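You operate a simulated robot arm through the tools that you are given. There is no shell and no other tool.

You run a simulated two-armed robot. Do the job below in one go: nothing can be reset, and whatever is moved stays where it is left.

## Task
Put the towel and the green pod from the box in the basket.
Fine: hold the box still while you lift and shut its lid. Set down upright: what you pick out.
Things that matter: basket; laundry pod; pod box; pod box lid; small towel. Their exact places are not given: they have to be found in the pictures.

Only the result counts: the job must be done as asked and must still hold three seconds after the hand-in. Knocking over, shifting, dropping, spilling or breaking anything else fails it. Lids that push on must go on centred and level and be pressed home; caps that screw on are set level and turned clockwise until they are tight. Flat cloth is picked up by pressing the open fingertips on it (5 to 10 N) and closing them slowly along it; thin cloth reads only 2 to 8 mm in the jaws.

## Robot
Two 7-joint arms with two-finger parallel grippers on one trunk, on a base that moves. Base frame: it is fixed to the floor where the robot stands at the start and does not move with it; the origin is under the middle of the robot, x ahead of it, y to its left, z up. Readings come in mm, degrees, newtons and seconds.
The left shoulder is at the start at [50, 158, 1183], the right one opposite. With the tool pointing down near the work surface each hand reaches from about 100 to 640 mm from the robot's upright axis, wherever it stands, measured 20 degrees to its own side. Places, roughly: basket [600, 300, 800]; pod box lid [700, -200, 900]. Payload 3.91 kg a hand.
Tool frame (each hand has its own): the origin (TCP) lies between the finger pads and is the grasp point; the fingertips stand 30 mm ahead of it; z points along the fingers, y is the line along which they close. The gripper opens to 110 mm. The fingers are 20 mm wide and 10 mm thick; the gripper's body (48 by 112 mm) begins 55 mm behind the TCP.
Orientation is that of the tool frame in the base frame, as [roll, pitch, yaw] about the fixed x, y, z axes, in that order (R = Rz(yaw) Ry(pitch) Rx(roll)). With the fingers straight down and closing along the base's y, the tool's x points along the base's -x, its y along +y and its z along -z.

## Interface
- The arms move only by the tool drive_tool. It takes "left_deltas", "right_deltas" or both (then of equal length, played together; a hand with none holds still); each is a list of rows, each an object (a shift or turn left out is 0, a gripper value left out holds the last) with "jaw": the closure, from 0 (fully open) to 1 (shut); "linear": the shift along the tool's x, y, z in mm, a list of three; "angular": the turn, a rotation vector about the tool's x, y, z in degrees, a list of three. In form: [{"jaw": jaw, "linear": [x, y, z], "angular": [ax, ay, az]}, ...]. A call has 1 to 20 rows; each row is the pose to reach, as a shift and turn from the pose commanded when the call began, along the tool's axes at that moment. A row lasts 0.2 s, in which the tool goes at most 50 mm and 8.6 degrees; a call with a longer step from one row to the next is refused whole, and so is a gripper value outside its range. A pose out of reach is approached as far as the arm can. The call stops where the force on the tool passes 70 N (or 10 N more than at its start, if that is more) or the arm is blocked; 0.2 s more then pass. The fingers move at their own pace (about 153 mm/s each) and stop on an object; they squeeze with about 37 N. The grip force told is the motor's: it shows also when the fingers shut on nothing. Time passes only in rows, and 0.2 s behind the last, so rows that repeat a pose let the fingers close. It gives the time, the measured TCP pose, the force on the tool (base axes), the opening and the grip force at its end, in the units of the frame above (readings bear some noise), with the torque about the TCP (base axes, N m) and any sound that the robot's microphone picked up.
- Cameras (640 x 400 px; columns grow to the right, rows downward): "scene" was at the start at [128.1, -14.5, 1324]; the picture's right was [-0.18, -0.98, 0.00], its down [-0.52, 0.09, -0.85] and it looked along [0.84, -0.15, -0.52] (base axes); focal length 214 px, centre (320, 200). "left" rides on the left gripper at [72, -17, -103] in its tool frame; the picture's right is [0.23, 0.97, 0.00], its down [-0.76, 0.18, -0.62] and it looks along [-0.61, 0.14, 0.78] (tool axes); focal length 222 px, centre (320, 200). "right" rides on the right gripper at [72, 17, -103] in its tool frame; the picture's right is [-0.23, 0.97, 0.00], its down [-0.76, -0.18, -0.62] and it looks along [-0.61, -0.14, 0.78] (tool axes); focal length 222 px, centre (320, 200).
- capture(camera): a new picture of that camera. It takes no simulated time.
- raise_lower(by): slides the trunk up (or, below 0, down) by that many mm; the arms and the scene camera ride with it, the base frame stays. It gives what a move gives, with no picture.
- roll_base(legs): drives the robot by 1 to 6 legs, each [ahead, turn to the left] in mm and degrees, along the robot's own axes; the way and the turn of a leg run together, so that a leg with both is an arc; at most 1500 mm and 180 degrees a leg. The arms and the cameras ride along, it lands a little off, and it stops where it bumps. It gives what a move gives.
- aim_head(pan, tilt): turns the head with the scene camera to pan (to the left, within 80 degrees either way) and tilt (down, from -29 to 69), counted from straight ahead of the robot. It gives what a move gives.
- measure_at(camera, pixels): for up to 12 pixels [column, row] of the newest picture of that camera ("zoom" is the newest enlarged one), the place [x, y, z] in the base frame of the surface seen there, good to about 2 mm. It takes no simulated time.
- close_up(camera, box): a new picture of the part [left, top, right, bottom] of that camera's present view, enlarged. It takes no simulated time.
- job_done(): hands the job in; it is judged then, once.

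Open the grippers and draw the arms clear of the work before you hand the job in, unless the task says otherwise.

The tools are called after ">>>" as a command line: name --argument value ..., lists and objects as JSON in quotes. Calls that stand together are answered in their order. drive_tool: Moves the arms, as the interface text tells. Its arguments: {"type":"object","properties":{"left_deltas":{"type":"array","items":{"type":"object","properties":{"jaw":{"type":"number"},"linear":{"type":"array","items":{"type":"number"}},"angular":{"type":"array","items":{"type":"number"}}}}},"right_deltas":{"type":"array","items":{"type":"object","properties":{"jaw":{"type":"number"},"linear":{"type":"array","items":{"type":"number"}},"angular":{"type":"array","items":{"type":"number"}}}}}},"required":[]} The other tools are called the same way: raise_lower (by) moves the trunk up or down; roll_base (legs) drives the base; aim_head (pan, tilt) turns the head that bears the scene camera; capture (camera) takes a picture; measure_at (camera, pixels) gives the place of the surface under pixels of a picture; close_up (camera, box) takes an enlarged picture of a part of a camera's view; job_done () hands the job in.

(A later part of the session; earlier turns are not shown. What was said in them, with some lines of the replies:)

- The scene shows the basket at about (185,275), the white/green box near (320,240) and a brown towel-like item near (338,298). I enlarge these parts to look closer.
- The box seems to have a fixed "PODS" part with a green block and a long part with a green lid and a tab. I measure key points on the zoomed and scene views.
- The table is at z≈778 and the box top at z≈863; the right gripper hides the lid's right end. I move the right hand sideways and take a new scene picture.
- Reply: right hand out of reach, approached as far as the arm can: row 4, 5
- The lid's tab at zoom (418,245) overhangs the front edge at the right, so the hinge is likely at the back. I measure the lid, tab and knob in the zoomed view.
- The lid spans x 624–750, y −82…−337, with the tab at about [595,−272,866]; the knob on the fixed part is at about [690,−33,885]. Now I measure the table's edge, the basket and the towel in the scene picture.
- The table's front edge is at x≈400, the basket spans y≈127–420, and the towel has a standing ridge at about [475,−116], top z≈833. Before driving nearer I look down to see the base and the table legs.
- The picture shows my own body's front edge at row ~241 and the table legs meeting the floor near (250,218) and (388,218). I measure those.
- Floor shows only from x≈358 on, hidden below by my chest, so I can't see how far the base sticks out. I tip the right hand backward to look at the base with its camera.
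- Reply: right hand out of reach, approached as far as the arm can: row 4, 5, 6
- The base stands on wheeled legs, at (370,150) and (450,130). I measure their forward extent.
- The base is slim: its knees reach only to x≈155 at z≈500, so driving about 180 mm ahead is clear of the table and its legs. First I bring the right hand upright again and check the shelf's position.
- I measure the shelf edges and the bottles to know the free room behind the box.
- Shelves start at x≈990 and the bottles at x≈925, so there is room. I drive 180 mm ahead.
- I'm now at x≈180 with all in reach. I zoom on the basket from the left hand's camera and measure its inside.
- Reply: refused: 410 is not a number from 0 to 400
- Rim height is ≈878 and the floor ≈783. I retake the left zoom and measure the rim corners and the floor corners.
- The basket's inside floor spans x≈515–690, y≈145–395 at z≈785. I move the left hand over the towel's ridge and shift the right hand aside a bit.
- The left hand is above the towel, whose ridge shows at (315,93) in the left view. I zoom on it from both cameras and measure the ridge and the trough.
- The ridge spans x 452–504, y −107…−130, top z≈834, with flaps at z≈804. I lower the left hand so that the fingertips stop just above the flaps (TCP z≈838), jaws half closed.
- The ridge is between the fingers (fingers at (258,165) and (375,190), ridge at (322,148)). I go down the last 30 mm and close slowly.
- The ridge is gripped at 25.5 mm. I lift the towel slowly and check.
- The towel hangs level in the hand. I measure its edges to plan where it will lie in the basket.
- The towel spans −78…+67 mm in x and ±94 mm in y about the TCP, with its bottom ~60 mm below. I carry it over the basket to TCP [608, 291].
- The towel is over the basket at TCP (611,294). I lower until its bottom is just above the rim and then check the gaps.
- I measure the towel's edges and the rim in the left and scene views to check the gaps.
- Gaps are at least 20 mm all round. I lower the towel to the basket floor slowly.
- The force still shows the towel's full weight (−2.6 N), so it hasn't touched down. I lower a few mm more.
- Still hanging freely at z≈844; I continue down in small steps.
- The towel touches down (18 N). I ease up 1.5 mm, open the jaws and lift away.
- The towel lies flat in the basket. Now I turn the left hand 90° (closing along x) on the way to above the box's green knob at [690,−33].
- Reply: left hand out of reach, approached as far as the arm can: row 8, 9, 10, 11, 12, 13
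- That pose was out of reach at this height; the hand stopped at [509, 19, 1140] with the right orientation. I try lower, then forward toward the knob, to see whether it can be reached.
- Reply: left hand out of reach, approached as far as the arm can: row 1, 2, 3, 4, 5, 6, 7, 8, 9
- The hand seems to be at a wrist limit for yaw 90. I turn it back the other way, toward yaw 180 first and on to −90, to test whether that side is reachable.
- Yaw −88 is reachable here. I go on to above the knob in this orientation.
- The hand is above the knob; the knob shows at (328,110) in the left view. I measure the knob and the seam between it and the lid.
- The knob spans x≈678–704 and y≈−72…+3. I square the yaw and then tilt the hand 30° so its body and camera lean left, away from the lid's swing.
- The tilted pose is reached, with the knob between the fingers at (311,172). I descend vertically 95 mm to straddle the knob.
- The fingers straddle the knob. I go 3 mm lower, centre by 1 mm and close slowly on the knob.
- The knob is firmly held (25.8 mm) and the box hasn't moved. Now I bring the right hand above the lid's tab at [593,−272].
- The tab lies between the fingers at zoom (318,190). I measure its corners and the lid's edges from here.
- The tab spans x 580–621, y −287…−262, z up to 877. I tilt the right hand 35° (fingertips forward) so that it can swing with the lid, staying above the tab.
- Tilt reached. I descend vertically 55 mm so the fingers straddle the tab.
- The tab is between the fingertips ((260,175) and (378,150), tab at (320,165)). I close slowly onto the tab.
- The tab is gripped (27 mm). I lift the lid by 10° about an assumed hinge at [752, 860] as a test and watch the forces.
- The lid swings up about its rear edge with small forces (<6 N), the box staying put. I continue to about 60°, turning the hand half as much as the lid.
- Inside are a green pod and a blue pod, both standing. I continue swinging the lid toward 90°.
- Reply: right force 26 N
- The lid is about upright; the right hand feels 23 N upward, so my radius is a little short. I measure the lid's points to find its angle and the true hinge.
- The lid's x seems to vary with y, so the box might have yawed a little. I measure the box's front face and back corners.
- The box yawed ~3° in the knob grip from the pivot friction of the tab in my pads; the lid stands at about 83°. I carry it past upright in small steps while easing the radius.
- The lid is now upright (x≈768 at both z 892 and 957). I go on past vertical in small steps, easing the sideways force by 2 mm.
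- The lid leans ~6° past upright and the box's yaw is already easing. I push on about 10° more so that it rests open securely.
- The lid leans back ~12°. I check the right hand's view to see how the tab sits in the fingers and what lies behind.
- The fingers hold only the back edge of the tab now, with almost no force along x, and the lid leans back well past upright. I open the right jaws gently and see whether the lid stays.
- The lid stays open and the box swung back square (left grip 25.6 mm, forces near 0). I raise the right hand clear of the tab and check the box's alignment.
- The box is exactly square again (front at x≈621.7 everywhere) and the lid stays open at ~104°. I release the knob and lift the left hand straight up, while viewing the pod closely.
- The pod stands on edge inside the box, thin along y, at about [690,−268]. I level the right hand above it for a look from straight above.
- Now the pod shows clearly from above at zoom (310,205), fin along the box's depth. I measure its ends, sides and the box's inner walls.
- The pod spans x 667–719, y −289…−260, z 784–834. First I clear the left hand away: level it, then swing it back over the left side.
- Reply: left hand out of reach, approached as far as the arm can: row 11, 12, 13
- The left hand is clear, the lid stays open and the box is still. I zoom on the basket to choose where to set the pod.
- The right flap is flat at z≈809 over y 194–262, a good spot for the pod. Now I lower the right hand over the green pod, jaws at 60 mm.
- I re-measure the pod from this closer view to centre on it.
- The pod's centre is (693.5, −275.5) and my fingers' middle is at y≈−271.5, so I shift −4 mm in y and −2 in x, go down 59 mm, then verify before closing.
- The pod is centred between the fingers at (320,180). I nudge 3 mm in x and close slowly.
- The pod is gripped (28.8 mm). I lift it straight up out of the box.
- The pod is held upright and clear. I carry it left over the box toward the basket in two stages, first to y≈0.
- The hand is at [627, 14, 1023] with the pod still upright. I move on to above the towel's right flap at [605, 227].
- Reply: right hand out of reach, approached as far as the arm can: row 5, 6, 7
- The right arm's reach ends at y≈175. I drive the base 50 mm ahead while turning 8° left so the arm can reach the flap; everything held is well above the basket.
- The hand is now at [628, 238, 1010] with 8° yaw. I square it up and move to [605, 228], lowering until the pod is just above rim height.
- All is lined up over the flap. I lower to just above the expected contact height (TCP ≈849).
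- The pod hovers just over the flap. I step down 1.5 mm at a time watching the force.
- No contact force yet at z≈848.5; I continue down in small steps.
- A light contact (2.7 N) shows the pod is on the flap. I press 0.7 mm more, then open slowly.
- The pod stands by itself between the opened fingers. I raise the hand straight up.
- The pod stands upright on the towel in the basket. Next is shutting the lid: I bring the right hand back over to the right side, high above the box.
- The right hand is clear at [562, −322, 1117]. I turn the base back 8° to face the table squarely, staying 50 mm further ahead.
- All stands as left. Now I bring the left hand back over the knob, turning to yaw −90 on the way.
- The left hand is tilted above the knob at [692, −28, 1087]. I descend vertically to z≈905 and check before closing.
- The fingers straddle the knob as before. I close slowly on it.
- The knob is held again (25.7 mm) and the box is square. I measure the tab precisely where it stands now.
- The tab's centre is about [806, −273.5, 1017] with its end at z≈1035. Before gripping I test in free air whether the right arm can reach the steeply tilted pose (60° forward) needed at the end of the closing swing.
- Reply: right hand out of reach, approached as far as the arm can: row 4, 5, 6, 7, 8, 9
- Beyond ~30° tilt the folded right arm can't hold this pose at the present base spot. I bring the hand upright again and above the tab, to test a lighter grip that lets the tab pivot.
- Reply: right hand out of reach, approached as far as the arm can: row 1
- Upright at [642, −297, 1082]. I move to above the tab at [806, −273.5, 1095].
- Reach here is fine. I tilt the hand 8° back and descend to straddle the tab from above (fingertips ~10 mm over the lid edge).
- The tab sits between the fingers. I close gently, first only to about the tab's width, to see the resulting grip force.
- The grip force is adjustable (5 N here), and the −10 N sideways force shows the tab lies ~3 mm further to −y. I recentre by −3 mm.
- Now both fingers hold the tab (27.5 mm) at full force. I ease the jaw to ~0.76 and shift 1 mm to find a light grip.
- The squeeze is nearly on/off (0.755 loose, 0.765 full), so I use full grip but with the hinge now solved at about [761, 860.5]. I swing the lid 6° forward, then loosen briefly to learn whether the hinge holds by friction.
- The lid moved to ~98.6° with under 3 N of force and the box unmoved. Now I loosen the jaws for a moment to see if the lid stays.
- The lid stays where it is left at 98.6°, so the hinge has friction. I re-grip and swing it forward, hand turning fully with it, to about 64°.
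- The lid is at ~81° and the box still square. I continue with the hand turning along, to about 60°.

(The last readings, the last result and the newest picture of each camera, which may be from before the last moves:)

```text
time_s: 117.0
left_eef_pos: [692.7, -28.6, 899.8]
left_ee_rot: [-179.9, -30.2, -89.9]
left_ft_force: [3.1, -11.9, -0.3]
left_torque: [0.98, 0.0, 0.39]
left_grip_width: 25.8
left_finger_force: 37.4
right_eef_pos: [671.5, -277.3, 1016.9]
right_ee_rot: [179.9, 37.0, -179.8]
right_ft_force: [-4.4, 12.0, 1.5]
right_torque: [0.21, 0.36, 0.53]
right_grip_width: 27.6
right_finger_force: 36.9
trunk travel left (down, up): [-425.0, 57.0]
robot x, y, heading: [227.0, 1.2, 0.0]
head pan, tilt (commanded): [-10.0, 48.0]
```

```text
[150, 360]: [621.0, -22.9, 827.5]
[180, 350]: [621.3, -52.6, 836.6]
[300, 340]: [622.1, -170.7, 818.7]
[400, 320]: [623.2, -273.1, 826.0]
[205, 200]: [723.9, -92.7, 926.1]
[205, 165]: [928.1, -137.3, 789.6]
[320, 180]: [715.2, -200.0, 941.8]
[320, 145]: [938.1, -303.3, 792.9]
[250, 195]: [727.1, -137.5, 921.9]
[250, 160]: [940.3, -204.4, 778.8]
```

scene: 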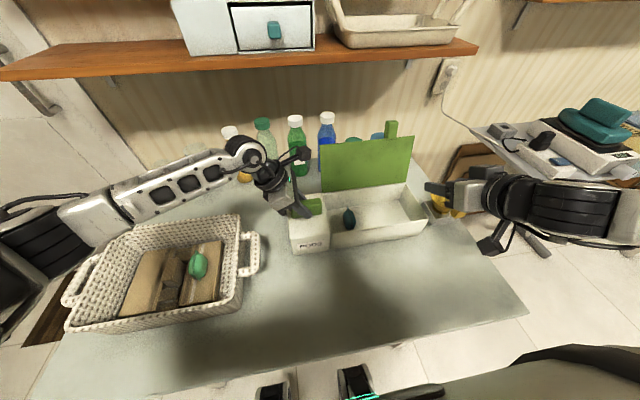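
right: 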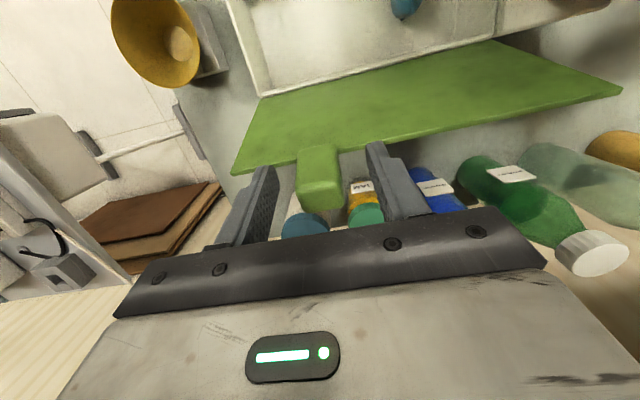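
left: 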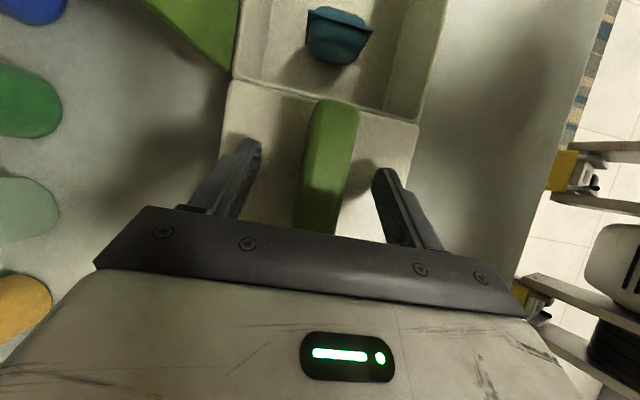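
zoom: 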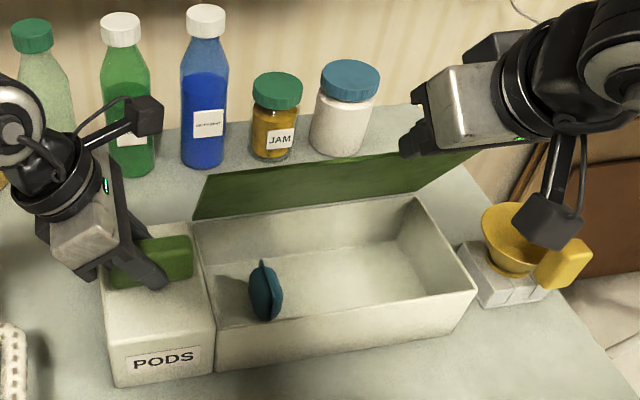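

The lid is at ~60°, box still square. I go on: a bit more with the hand, then letting the tab pivot in the pads, down to about 40°.

>>> drive_tool --right_deltas '[{"jaw": 0.8, "linear": [7.9, 1.5, -0.8], "angular": [0, -2.5, 0]}, {"jaw": 0.8, "linear": [15.8, 1.5, -1.3], "angular": [0, -5, 0]}, {"jaw": 0.8, "linear": [22.4, 1.5, -1.4], "angular": [0, -3.5, 0]}, {"jaw": 0.8, "linear": [29.0, 1.5, -1.4], "angular": [0, -2, 0]}, {"jaw": 0.8, "linear": [42.0, 1.5, -0.4], "angular": [0, 1, 0]}, {"jaw": 0.8, "linear": [55.4, 1.5, 2.0], "angular": [0, 2.5, 0]}, {"jaw": 0.8, "linear": [55.4, 1.5, 2.0], "angular": [0, 2.5, 0]}]'

>>> close_up --camera "scene" --box '[290, 110, 450, 260]'

>>> measure_at --camera "zoom" --pixels '[[150, 360], [180, 350], [240, 345], [300, 340], [350, 330], [400, 320], [440, 310], [250, 190], [250, 205]]'

```text
time_s: 118.6
left_eef_pos: [691.7, -26.9, 899.0]
left_ee_rot: [-179.9, -30.0, -89.9]
left_ft_force: [-2.0, -2.6, 0.2]
left_torque: [-0.53, 0.59, -0.59]
left_grip_width: 25.6
left_finger_force: 37.1
right_eef_pos: [627.4, -275.4, 982.5]
right_ee_rot: [-179.7, 34.6, -179.9]
right_ft_force: [0.4, 0.8, 8.6]
right_torque: [0.13, -1.2, -0.06]
right_grip_width: 27.7
right_finger_force: 36.6
trunk travel left (down, up): [-425.0, 57.0]
robot x, y, heading: [226.3, 1.6, -0.3]
head pan, tilt (commanded): [-10.0, 48.0]
```

```text
2.67 times, centred on (370, 185) of scene
```

zoom: 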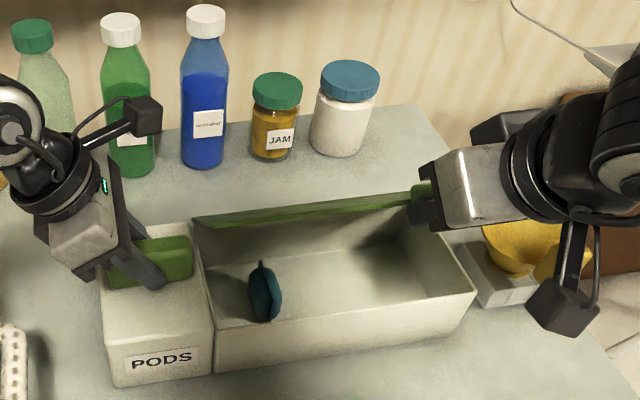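

```text
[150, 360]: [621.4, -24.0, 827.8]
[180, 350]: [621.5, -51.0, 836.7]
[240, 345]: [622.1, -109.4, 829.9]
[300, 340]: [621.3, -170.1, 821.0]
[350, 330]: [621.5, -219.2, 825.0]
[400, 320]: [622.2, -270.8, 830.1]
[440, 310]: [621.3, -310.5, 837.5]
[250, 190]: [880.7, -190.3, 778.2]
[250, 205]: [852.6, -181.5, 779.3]
```

Closing goes smoothly, with the box unmoved (front x≈621.5). I continue down to a few degrees above shut.

>>> drive_tool --right_deltas '[{"jaw": 0.8, "linear": [13.0, 0, 4.1], "angular": [0, 1.5, 0]}, {"jaw": 0.8, "linear": [25.5, 0, 9.4], "angular": [0, 3, 0]}, {"jaw": 0.8, "linear": [37.7, 0, 15.8], "angular": [0, 4.5, 0]}, {"jaw": 0.8, "linear": [49.3, 0, 23.4], "angular": [0, 5.5, 0]}, {"jaw": 0.8, "linear": [60.2, 0, 31.9], "angular": [0, 6.5, 0]}, {"jaw": 0.8, "linear": [70.6, 0, 41.5], "angular": [0, 7, 0]}, {"jaw": 0.8, "linear": [75.5, 0, 46.6], "angular": [0, 7.3, 0]}, {"jaw": 0.8, "linear": [75.5, 0, 46.6], "angular": [0, 7.3, 0]}]'

>>> close_up --camera "scene" --box '[290, 110, 450, 260]'

>>> measure_at --camera "zoom" --pixels '[[150, 360], [180, 350], [240, 345], [300, 340], [350, 335], [400, 330], [250, 250], [250, 230], [350, 230], [220, 270], [300, 270], [380, 260]]'

```text
time_s: 120.4
left_eef_pos: [693.1, -26.5, 900.0]
left_ee_rot: [-179.8, -30.0, -89.7]
left_ft_force: [7.0, 11.9, -0.4]
left_torque: [0.05, 0.31, 0.04]
left_grip_width: 25.5
left_finger_force: 37.1
right_eef_pos: [591.2, -275.3, 901.6]
right_ee_rot: [-179.6, 27.1, -180.0]
right_ft_force: [-8.8, -12.1, 7.2]
right_torque: [0.24, -0.95, 0.25]
right_grip_width: 27.2
right_finger_force: 37.1
trunk travel left (down, up): [-425.0, 57.0]
robot x, y, heading: [230.9, 1.4, -0.3]
head pan, tilt (commanded): [-10.0, 48.0]
```

```text
2.67 times, centred on (370, 185) of scene
```

zoom: 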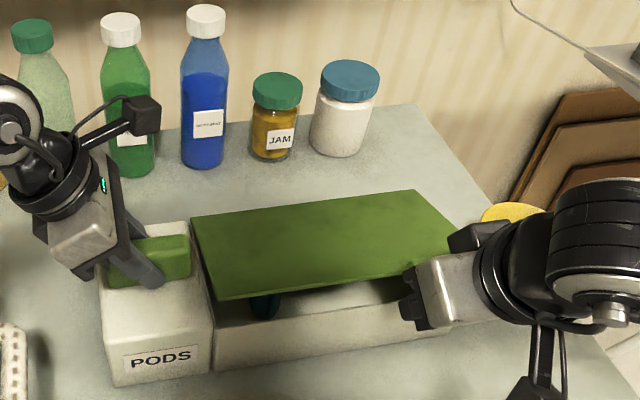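

```text
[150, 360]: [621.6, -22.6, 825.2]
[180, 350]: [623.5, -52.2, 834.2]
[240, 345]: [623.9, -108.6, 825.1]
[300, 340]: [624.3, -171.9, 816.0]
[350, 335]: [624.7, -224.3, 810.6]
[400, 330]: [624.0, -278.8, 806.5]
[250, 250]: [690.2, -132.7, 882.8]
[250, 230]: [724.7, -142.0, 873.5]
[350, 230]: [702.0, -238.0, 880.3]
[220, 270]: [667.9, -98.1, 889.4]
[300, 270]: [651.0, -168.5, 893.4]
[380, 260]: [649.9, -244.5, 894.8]
```

The lid is down to ~15° (the tab slid a little in the pads), the box within 2 mm. I lower straight on, gently, toward shut.

>>> drive_tool --right_deltas '[{"jaw": 0.8, "linear": [4.8, -1, 6.5]}, {"jaw": 0.8, "linear": [9.5, -1, 13.1]}, {"jaw": 0.8, "linear": [14.2, -1, 19.6]}, {"jaw": 0.8, "linear": [19.0, -1, 26.2]}, {"jaw": 0.8, "linear": [19.0, -1, 26.2]}]'

>>> close_up --camera "scene" --box '[290, 110, 450, 260]'

>>> measure_at --camera "zoom" --pixels '[[150, 360], [180, 350], [240, 345], [300, 340], [350, 335], [400, 330], [250, 250], [250, 230], [350, 230], [220, 270], [300, 270], [360, 270]]'

```text
time_s: 121.6
left_eef_pos: [693.6, -27.5, 900.9]
left_ee_rot: [-179.8, -30.0, -89.9]
left_ft_force: [7.3, 15.4, 0.0]
left_torque: [0.63, 0.05, 0.01]
left_grip_width: 25.5
left_finger_force: 36.5
right_eef_pos: [588.3, -276.1, 868.1]
right_ee_rot: [-179.8, 27.2, 179.9]
right_ft_force: [-4.7, -13.8, 6.7]
right_torque: [0.56, -1.19, 0.05]
right_grip_width: 27.4
right_finger_force: 36.5
trunk travel left (down, up): [-425.0, 57.0]
robot x, y, heading: [230.2, 1.0, 0.1]
head pan, tilt (commanded): [-10.0, 48.0]
```

```text
2.67 times, centred on (370, 185) of scene
```

zoom: 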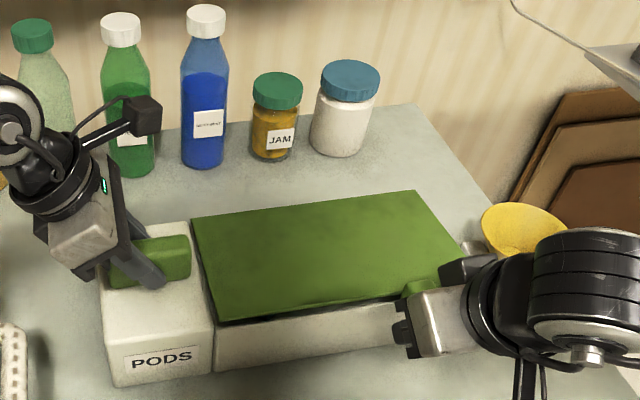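

```text
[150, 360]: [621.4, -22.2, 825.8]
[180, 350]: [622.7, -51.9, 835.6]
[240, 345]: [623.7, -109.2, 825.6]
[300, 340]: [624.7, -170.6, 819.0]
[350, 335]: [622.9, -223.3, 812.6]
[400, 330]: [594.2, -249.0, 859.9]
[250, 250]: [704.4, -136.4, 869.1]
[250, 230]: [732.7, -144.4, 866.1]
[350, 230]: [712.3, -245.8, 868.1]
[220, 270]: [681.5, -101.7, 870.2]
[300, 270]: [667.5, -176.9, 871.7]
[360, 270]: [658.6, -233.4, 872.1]
```

The lid is at ~4.6°, still about 12 mm open at the front. I lower another 14 mm in small steps, watching the force.

>>> drive_tool --right_deltas '[{"jaw": 0.8, "linear": [2.0, -0.5, 3.3]}, {"jaw": 0.8, "linear": [4.0, -0.5, 6.6]}, {"jaw": 0.8, "linear": [6.0, -0.5, 10]}, {"jaw": 0.8, "linear": [7.0, -0.5, 12.0]}, {"jaw": 0.8, "linear": [7.0, -0.5, 12.0]}]'

>>> close_up --camera "scene" --box '[290, 110, 450, 260]'

>>> measure_at --camera "zoom" --pixels '[[150, 360], [180, 350], [240, 350], [300, 345], [350, 340], [390, 335], [250, 250], [250, 230], [350, 230], [220, 290], [300, 280], [360, 280]]'

```text
time_s: 122.8
left_eef_pos: [692.1, -27.2, 899.1]
left_ee_rot: [-179.9, -30.0, -89.9]
left_ft_force: [7.2, 13.6, 0.5]
left_torque: [0.92, 0.01, 0.35]
left_grip_width: 25.5
left_finger_force: 36.9
right_eef_pos: [586.9, -276.1, 855.5]
right_ee_rot: [-179.8, 27.3, -180.0]
right_ft_force: [-5.6, -9.0, 6.5]
right_torque: [0.42, -1.19, 0.16]
right_grip_width: 27.4
right_finger_force: 37.4
trunk travel left (down, up): [-425.0, 57.0]
robot x, y, heading: [226.5, 2.9, 0.2]
head pan, tilt (commanded): [-10.0, 48.0]
```

```text
2.67 times, centred on (370, 185) of scene
```

zoom: 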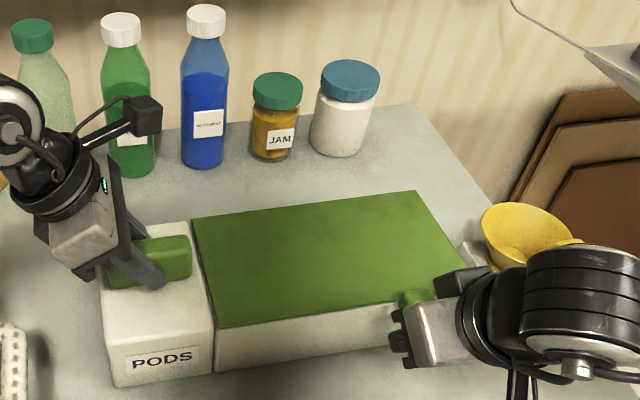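

```text
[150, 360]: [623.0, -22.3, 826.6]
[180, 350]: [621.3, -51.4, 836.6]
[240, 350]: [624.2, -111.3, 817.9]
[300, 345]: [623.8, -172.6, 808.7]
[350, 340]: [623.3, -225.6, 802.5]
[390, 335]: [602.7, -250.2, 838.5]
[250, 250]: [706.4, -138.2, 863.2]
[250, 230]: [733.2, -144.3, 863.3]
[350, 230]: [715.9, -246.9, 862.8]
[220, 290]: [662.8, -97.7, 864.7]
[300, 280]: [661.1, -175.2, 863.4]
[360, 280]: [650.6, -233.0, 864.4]
```

The lid is practically level (z≈863–864.5). I press 3 mm more to seat it, watching the force.

>>> drive_tool --right_deltas '[{"jaw": 0.8, "linear": [0.5, 0, 0.9]}, {"jaw": 0.8, "linear": [0.9, 0, 1.8]}, {"jaw": 0.8, "linear": [1.4, 0, 2.7]}, {"jaw": 0.8, "linear": [1.4, 0, 2.7]}]'

>>> close_up --camera "scene" --box '[290, 150, 450, 260]'

>>> measure_at --camera "zoom" --pixels '[[250, 200], [250, 140], [350, 140], [220, 190], [300, 190], [360, 180], [215, 215], [300, 205], [380, 195], [240, 260], [350, 250], [150, 270]]'

```text
time_s: 123.8
left_eef_pos: [692.0, -27.3, 899.1]
left_ee_rot: [-179.9, -30.0, -89.8]
left_ft_force: [7.0, 7.6, -3.0]
left_torque: [0.62, -0.09, 0.51]
left_grip_width: 25.5
left_finger_force: 37.2
right_eef_pos: [586.9, -276.6, 851.6]
right_ee_rot: [-179.8, 27.3, -179.9]
right_ft_force: [-8.1, -6.7, 11.4]
right_torque: [0.37, -1.08, 0.19]
right_grip_width: 27.9
right_finger_force: 36.7
trunk travel left (down, up): [-425.0, 57.0]
robot x, y, heading: [228.4, 5.5, 0.2]
head pan, tilt (commanded): [-10.0, 48.0]
```

```text
3.64 times, centred on (370, 205) of scene
```

zoom: 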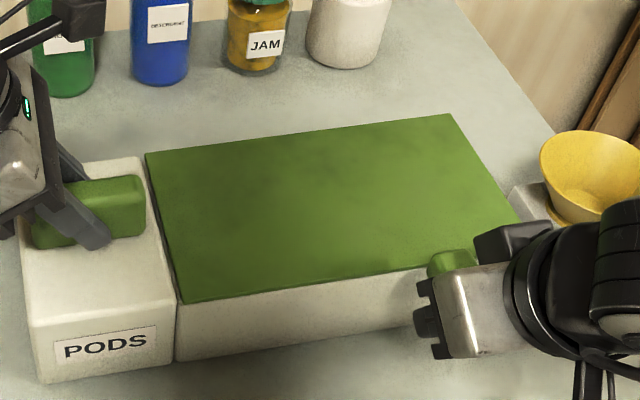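

```text
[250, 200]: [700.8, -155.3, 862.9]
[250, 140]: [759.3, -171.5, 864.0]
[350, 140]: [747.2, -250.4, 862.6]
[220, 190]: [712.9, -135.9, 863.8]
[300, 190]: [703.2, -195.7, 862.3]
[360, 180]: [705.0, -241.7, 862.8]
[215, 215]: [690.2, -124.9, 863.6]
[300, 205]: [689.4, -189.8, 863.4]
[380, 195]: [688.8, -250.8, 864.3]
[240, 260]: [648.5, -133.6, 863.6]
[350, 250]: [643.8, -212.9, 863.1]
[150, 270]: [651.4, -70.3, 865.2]
```

The lid is flat and shut (z≈863 everywhere). I open the right jaws and back away along the fingers.

>>> drive_tool --right_deltas '[{"jaw": 0.72, "linear": [0, 0, 0]}, {"jaw": 0.6, "linear": [0, 0, 0]}, {"jaw": 0.5, "linear": [0, 0, 0]}, {"jaw": 0.5, "linear": [0, 0, -15]}, {"jaw": 0.5, "linear": [0, 0, -40]}, {"jaw": 0.5, "linear": [0, 0, -75]}, {"jaw": 0.5, "linear": [0, 0, -110]}]'

>>> close_up --camera "scene" --box '[290, 150, 450, 260]'

>>> measure_at --camera "zoom" --pixels '[[60, 350], [150, 340], [190, 340], [250, 320], [330, 310], [400, 300], [470, 300], [200, 295], [480, 250], [440, 120], [160, 160], [300, 200]]'

```text
time_s: 125.4
left_eef_pos: [692.4, -27.5, 899.4]
left_ee_rot: [-179.8, -30.1, -90.0]
left_ft_force: [0.2, -1.0, 0.0]
left_torque: [-0.31, 0.15, -0.06]
left_grip_width: 25.6
left_finger_force: 36.8
right_eef_pos: [563.4, -282.6, 942.5]
right_ee_rot: [-179.9, 27.2, -179.9]
right_ft_force: [0.7, -0.8, -1.3]
right_torque: [-0.02, -0.02, -0.03]
right_grip_width: 55.0
right_finger_force: 0.1
right hand out of reach, approached as far as the arm can: row 7
trunk travel left (down, up): [-425.0, 57.0]
robot x, y, heading: [225.0, 2.0, -0.2]
head pan, tilt (commanded): [-10.0, 48.0]
```

```text
3.64 times, centred on (370, 205) of scene
```

zoom: 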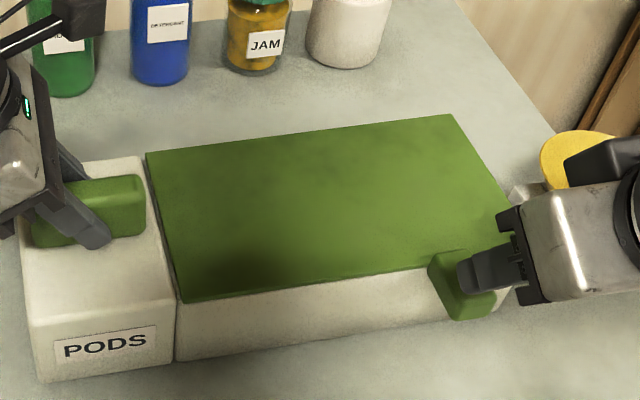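

```text
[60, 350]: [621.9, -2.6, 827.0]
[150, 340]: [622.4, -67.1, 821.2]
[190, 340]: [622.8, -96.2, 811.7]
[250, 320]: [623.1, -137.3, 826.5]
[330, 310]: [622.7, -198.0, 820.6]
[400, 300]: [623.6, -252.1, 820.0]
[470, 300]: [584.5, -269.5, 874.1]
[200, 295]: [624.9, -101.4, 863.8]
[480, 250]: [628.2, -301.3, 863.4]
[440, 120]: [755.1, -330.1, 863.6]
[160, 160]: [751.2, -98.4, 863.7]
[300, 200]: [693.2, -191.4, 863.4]
```

The lid stays flat and the box is in its place (front x≈622–623.5). I raise and level the right hand clear of the box.

>>> drive_tool --right_deltas '[{"jaw": 0.5, "linear": [-8, -10, -20], "angular": [0, 6, 0]}, {"jaw": 0.5, "linear": [-18, -20, -45], "angular": [0, 13, 0]}, {"jaw": 0.5, "linear": [-28, -35, -75], "angular": [0, 20, 0]}, {"jaw": 0.5, "linear": [-41, -50, -105], "angular": [0, 27, 0]}, {"jaw": 0.5, "linear": [-41, -60, -125], "angular": [0, 27, 0]}, {"jaw": 0.5, "linear": [-41, -60, -125], "angular": [0, 27, 0]}]'

>>> drive_tool --left_deltas '[{"jaw": 0.7, "linear": [0, 0, 0]}, {"jaw": 0.4, "linear": [0, 0, 0]}, {"jaw": 0.3, "linear": [0, 0, 0]}, {"jaw": 0.3, "linear": [5, 0, -8.7]}, {"jaw": 0.3, "linear": [20, 0, -34.6]}, {"jaw": 0.3, "linear": [40, 0, -69.3]}, {"jaw": 0.3, "linear": [60, 0, -104]}, {"jaw": 0.3, "linear": [80, 0, -138.6]}, {"jaw": 0.3, "linear": [93, 0, -161]}]'

>>> capture --camera "scene"

```text
time_s: 126.8
left_eef_pos: [691.8, -28.1, 900.3]
left_ee_rot: [-179.9, -30.1, -89.9]
left_ft_force: [1.0, 1.0, 0.0]
left_torque: [-0.53, 0.13, 0.04]
left_grip_width: 25.6
left_finger_force: 36.8
right_eef_pos: [539.1, -343.0, 1074.1]
right_ee_rot: [-179.9, 0.3, 180.0]
right_ft_force: [-0.4, 1.0, -0.1]
right_torque: [0.01, 0.0, 0.01]
right_grip_width: 54.8
right_finger_force: 0.1
trunk travel left (down, up): [-425.0, 57.0]
robot x, y, heading: [229.0, 3.3, -0.2]
head pan, tilt (commanded): [-10.0, 48.0]
```

```text
time_s: 128.8
left_eef_pos: [692.9, -26.3, 1085.6]
left_ee_rot: [-179.9, -30.1, -90.0]
left_ft_force: [0.4, -0.3, -0.1]
left_torque: [0.02, 0.0, -0.01]
left_grip_width: 76.9
left_finger_force: 0.0
right_eef_pos: [539.9, -341.5, 1071.9]
right_ee_rot: [-179.9, 0.4, -180.0]
right_ft_force: [0.9, 0.3, -0.4]
right_torque: [0.02, 0.03, 0.0]
right_grip_width: 55.2
right_finger_force: 0.0
trunk travel left (down, up): [-425.0, 57.0]
robot x, y, heading: [229.5, 5.3, 0.0]
head pan, tilt (commanded): [-10.0, 48.0]
```

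```text
taken
```

scene: 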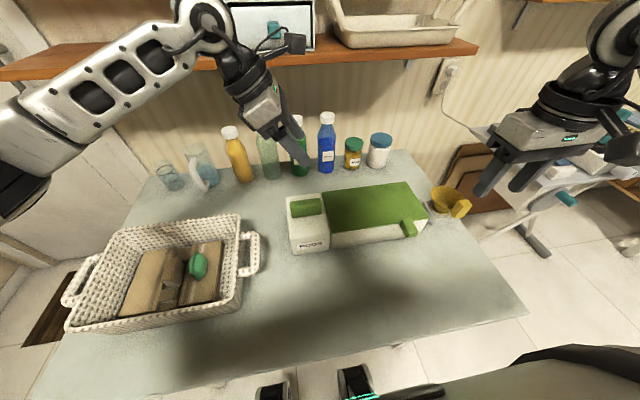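

Both grips are released, the lid shut, the box in place. I level the left hand, swing it back to its own side, and open both grippers fully.

>>> drive_tool --left_deltas '[{"angular": [0, -7.5, 0]}, {"angular": [0, -15, 0]}, {"angular": [0, -22.5, 0]}, {"angular": [0, -30, 0]}, {"angular": [0, -30, 0]}]'

>>> drive_tool --left_deltas '[{"linear": [-32, 16, -6], "angular": [0, 0, 7.5]}, {"linear": [-64, 32, -12], "angular": [0, 0, 15]}, {"linear": [-96, 48, -18], "angular": [0, 0, 22.5]}, {"linear": [-128, 64, -23], "angular": [0, 0, 30]}, {"linear": [-160, 80, -29], "angular": [0, 0, 37.5]}, {"linear": [-192, 96, -35], "angular": [0, 0, 45]}, {"linear": [-224, 112, -41], "angular": [0, 0, 52.5]}, {"linear": [-256, 128, -47], "angular": [0, 0, 60]}, {"linear": [-288, 144, -53], "angular": [0, 0, 67.5]}, {"linear": [-320, 160, -58], "angular": [0, 0, 75]}, {"linear": [-352, 176, -58], "angular": [0, 0, 82.5]}, {"linear": [-380, 190, -58], "angular": [0, 0, 90]}, {"jaw": 0, "linear": [-380, 190, -58], "angular": [0, 0, 90]}]'

>>> capture --camera "scene"

```text
time_s: 130.0
left_eef_pos: [692.0, -27.6, 1085.7]
left_ee_rot: [-180.0, -0.1, -89.8]
left_ft_force: [0.7, 1.8, -0.7]
left_torque: [0.03, 0.04, -0.02]
left_grip_width: 77.0
left_finger_force: 0.1
right_eef_pos: [540.0, -341.9, 1072.6]
right_ee_rot: [-179.9, 0.3, -180.0]
right_ft_force: [-0.6, 0.3, -0.8]
right_torque: [-0.01, 0.0, 0.04]
right_grip_width: 55.0
right_finger_force: 0.0
trunk travel left (down, up): [-425.0, 57.0]
robot x, y, heading: [225.6, 3.6, -0.1]
head pan, tilt (commanded): [-10.0, 48.0]
```

```text
time_s: 132.8
left_eef_pos: [499.6, 353.5, 1140.4]
left_ee_rot: [-179.8, 0.1, -179.9]
left_ft_force: [-0.6, 0.8, 0.5]
left_torque: [0.0, -0.01, -0.04]
left_grip_width: 110.1
left_finger_force: 0.0
right_eef_pos: [541.7, -342.0, 1072.4]
right_ee_rot: [-179.9, 0.4, 179.9]
right_ft_force: [0.0, 0.3, 0.9]
right_torque: [0.0, -0.03, 0.04]
right_grip_width: 54.9
right_finger_force: 0.1
trunk travel left (down, up): [-425.0, 57.0]
robot x, y, heading: [227.1, 3.0, 0.3]
head pan, tilt (commanded): [-10.0, 48.0]
```

```text
taken
```

scene: 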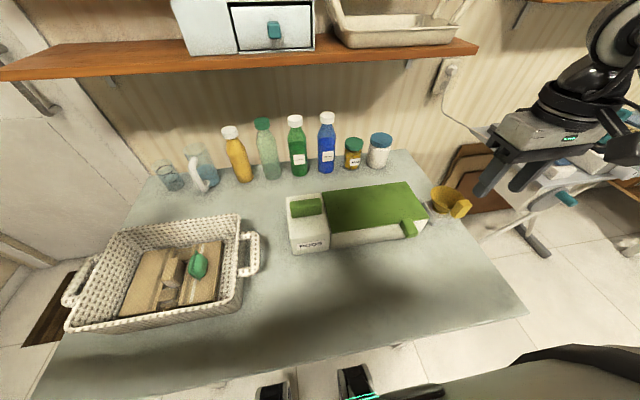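

The work area is free. I open the right gripper, drive the base 190 mm back so the arms are clear, and take final looks.

>>> drive_tool --right_deltas '[{"jaw": 0, "linear": [0, 0, -20]}, {"jaw": 0, "linear": [0, 0, -30]}]'

>>> roll_base --legs '[[-190, 0]]'

>>> aim_head --pan 5 --tilt 38

>>> capture --camera "scene"

>>> close_up --camera "scene" --box '[150, 180, 310, 290]'

```text
time_s: 133.4
left_eef_pos: [500.2, 352.9, 1141.5]
left_ee_rot: [-180.0, 0.2, -179.8]
left_ft_force: [0.0, -0.7, -1.1]
left_torque: [-0.02, -0.01, 0.01]
left_grip_width: 109.8
left_finger_force: 0.1
right_eef_pos: [540.7, -343.6, 1102.6]
right_ee_rot: [-179.9, 0.2, -180.0]
right_ft_force: [-0.8, -0.2, -0.1]
right_torque: [-0.01, 0.01, 0.01]
right_grip_width: 109.9
right_finger_force: 0.0
trunk travel left (down, up): [-425.0, 57.0]
robot x, y, heading: [227.0, 3.4, 0.2]
head pan, tilt (commanded): [-10.0, 48.0]
```

```text
time_s: 134.9
left_eef_pos: [311.7, 351.9, 1139.9]
left_ee_rot: [-179.9, 0.1, -179.9]
left_ft_force: [-0.2, 0.8, -0.7]
left_torque: [0.01, -0.02, -0.01]
left_grip_width: 110.1
left_finger_force: 0.0
right_eef_pos: [352.3, -343.3, 1103.5]
right_ee_rot: [-179.9, 0.3, 179.9]
right_ft_force: [0.3, 0.0, 0.5]
right_torque: [0.01, 0.01, 0.02]
right_grip_width: 109.9
right_finger_force: 0.1
trunk travel left (down, up): [-425.0, 57.0]
robot x, y, heading: [39.4, 6.1, -0.1]
head pan, tilt (commanded): [-10.0, 48.0]
```

```text
time_s: 135.7
left_eef_pos: [312.9, 352.3, 1140.8]
left_ee_rot: [-179.9, 0.1, -179.9]
left_ft_force: [-0.3, 0.8, 0.0]
left_torque: [0.02, -0.01, 0.02]
left_grip_width: 109.9
left_finger_force: 0.0
right_eef_pos: [351.0, -343.0, 1103.0]
right_ee_rot: [-179.9, 0.2, -179.9]
right_ft_force: [0.6, 0.9, 0.6]
right_torque: [-0.03, 0.03, -0.01]
right_grip_width: 109.9
right_finger_force: 0.0
trunk travel left (down, up): [-425.0, 57.0]
robot x, y, heading: [46.1, 0.6, -0.3]
head pan, tilt (commanded): [5.0, 38.0]
```

```text
taken
```

scene: 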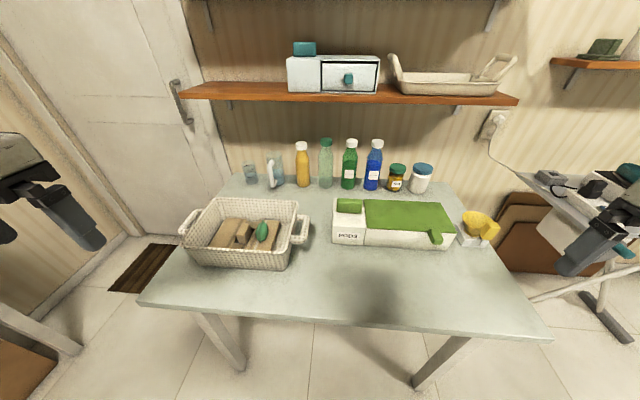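

```text
3.64 times, centred on (230, 235) of scene
```

zoom: 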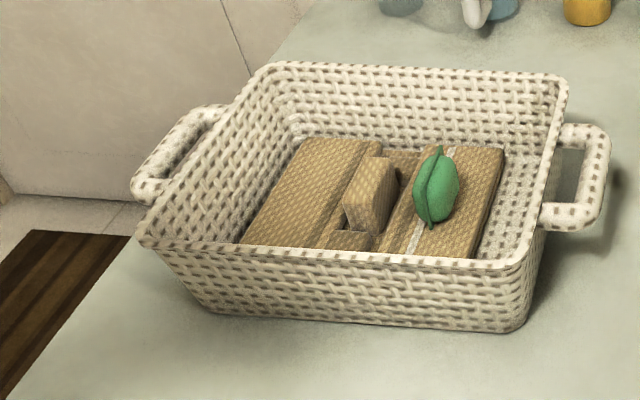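

The pod stands upright on the towel in the basket. I check the lid and box one last time, plus the pod's height.

>>> measure_at --camera "zoom" --pixels '[[435, 150], [425, 215], [445, 190], [440, 165], [440, 210], [460, 230], [280, 200], [565, 85], [150, 240]]'

>>> close_up --camera "scene" --box '[320, 180, 470, 265]'

>>> measure_at --camera "zoom" --pixels '[[60, 250], [180, 260], [300, 260], [420, 270], [210, 210], [540, 225], [510, 105], [220, 95], [350, 150], [500, 240], [600, 200], [120, 130]]'

```text
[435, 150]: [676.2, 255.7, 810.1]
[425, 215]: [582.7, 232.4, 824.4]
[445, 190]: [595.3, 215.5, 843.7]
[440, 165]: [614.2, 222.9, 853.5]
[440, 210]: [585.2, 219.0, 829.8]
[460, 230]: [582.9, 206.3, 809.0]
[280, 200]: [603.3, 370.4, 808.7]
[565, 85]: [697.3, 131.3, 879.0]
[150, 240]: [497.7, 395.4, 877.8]
```

```text
4.27 times, centred on (395, 222) of scene
```

zoom: 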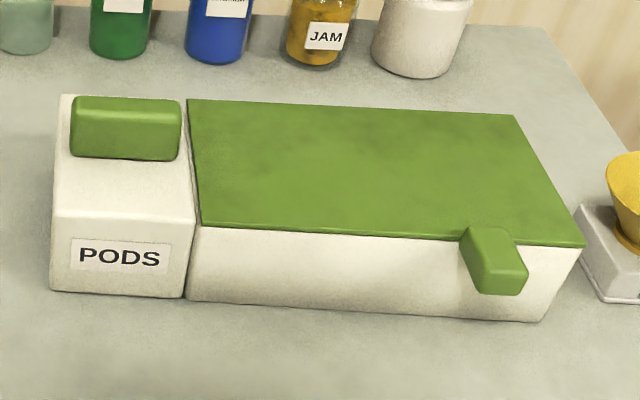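

```text
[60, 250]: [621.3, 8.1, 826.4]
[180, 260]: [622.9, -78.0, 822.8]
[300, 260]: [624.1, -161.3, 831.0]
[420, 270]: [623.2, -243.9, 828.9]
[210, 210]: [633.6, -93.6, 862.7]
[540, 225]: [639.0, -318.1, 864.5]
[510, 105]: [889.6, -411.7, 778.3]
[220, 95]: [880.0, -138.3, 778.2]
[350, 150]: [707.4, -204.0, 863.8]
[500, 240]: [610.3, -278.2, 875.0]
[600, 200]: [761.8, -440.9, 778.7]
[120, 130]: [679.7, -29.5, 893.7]
```

The lid is flat shut (z≈863–864), the box is where it was (front x≈622), the basket unmoved, and towel and upright pod are in it with both hands empty and clear. I hand the job in.

>>> job_done

```text
The job is handed in.
```

The towel and the green pod are both in the basket, the box lid is shut, and I handed the job in. I don't have a verdict back.

- **Towel:** it lies flat on the basket floor.
- **Pod:** it stands upright on the towel's right flap, not on the basket floor. The gap beside the towel was too narrow to open the fingers safely. Its top is below the basket rim.
- **Box and lid:** the lid is flat and shut. The box turned about 3° in my grip while I was opening the lid. It swung back square when I let go, and its front edge now measures within about 2 mm of where it started. The blue pod is still inside.
- **Everything else:** the basket is where it was, and nothing was knocked over. Both grippers are open and drawn back clear of the table.
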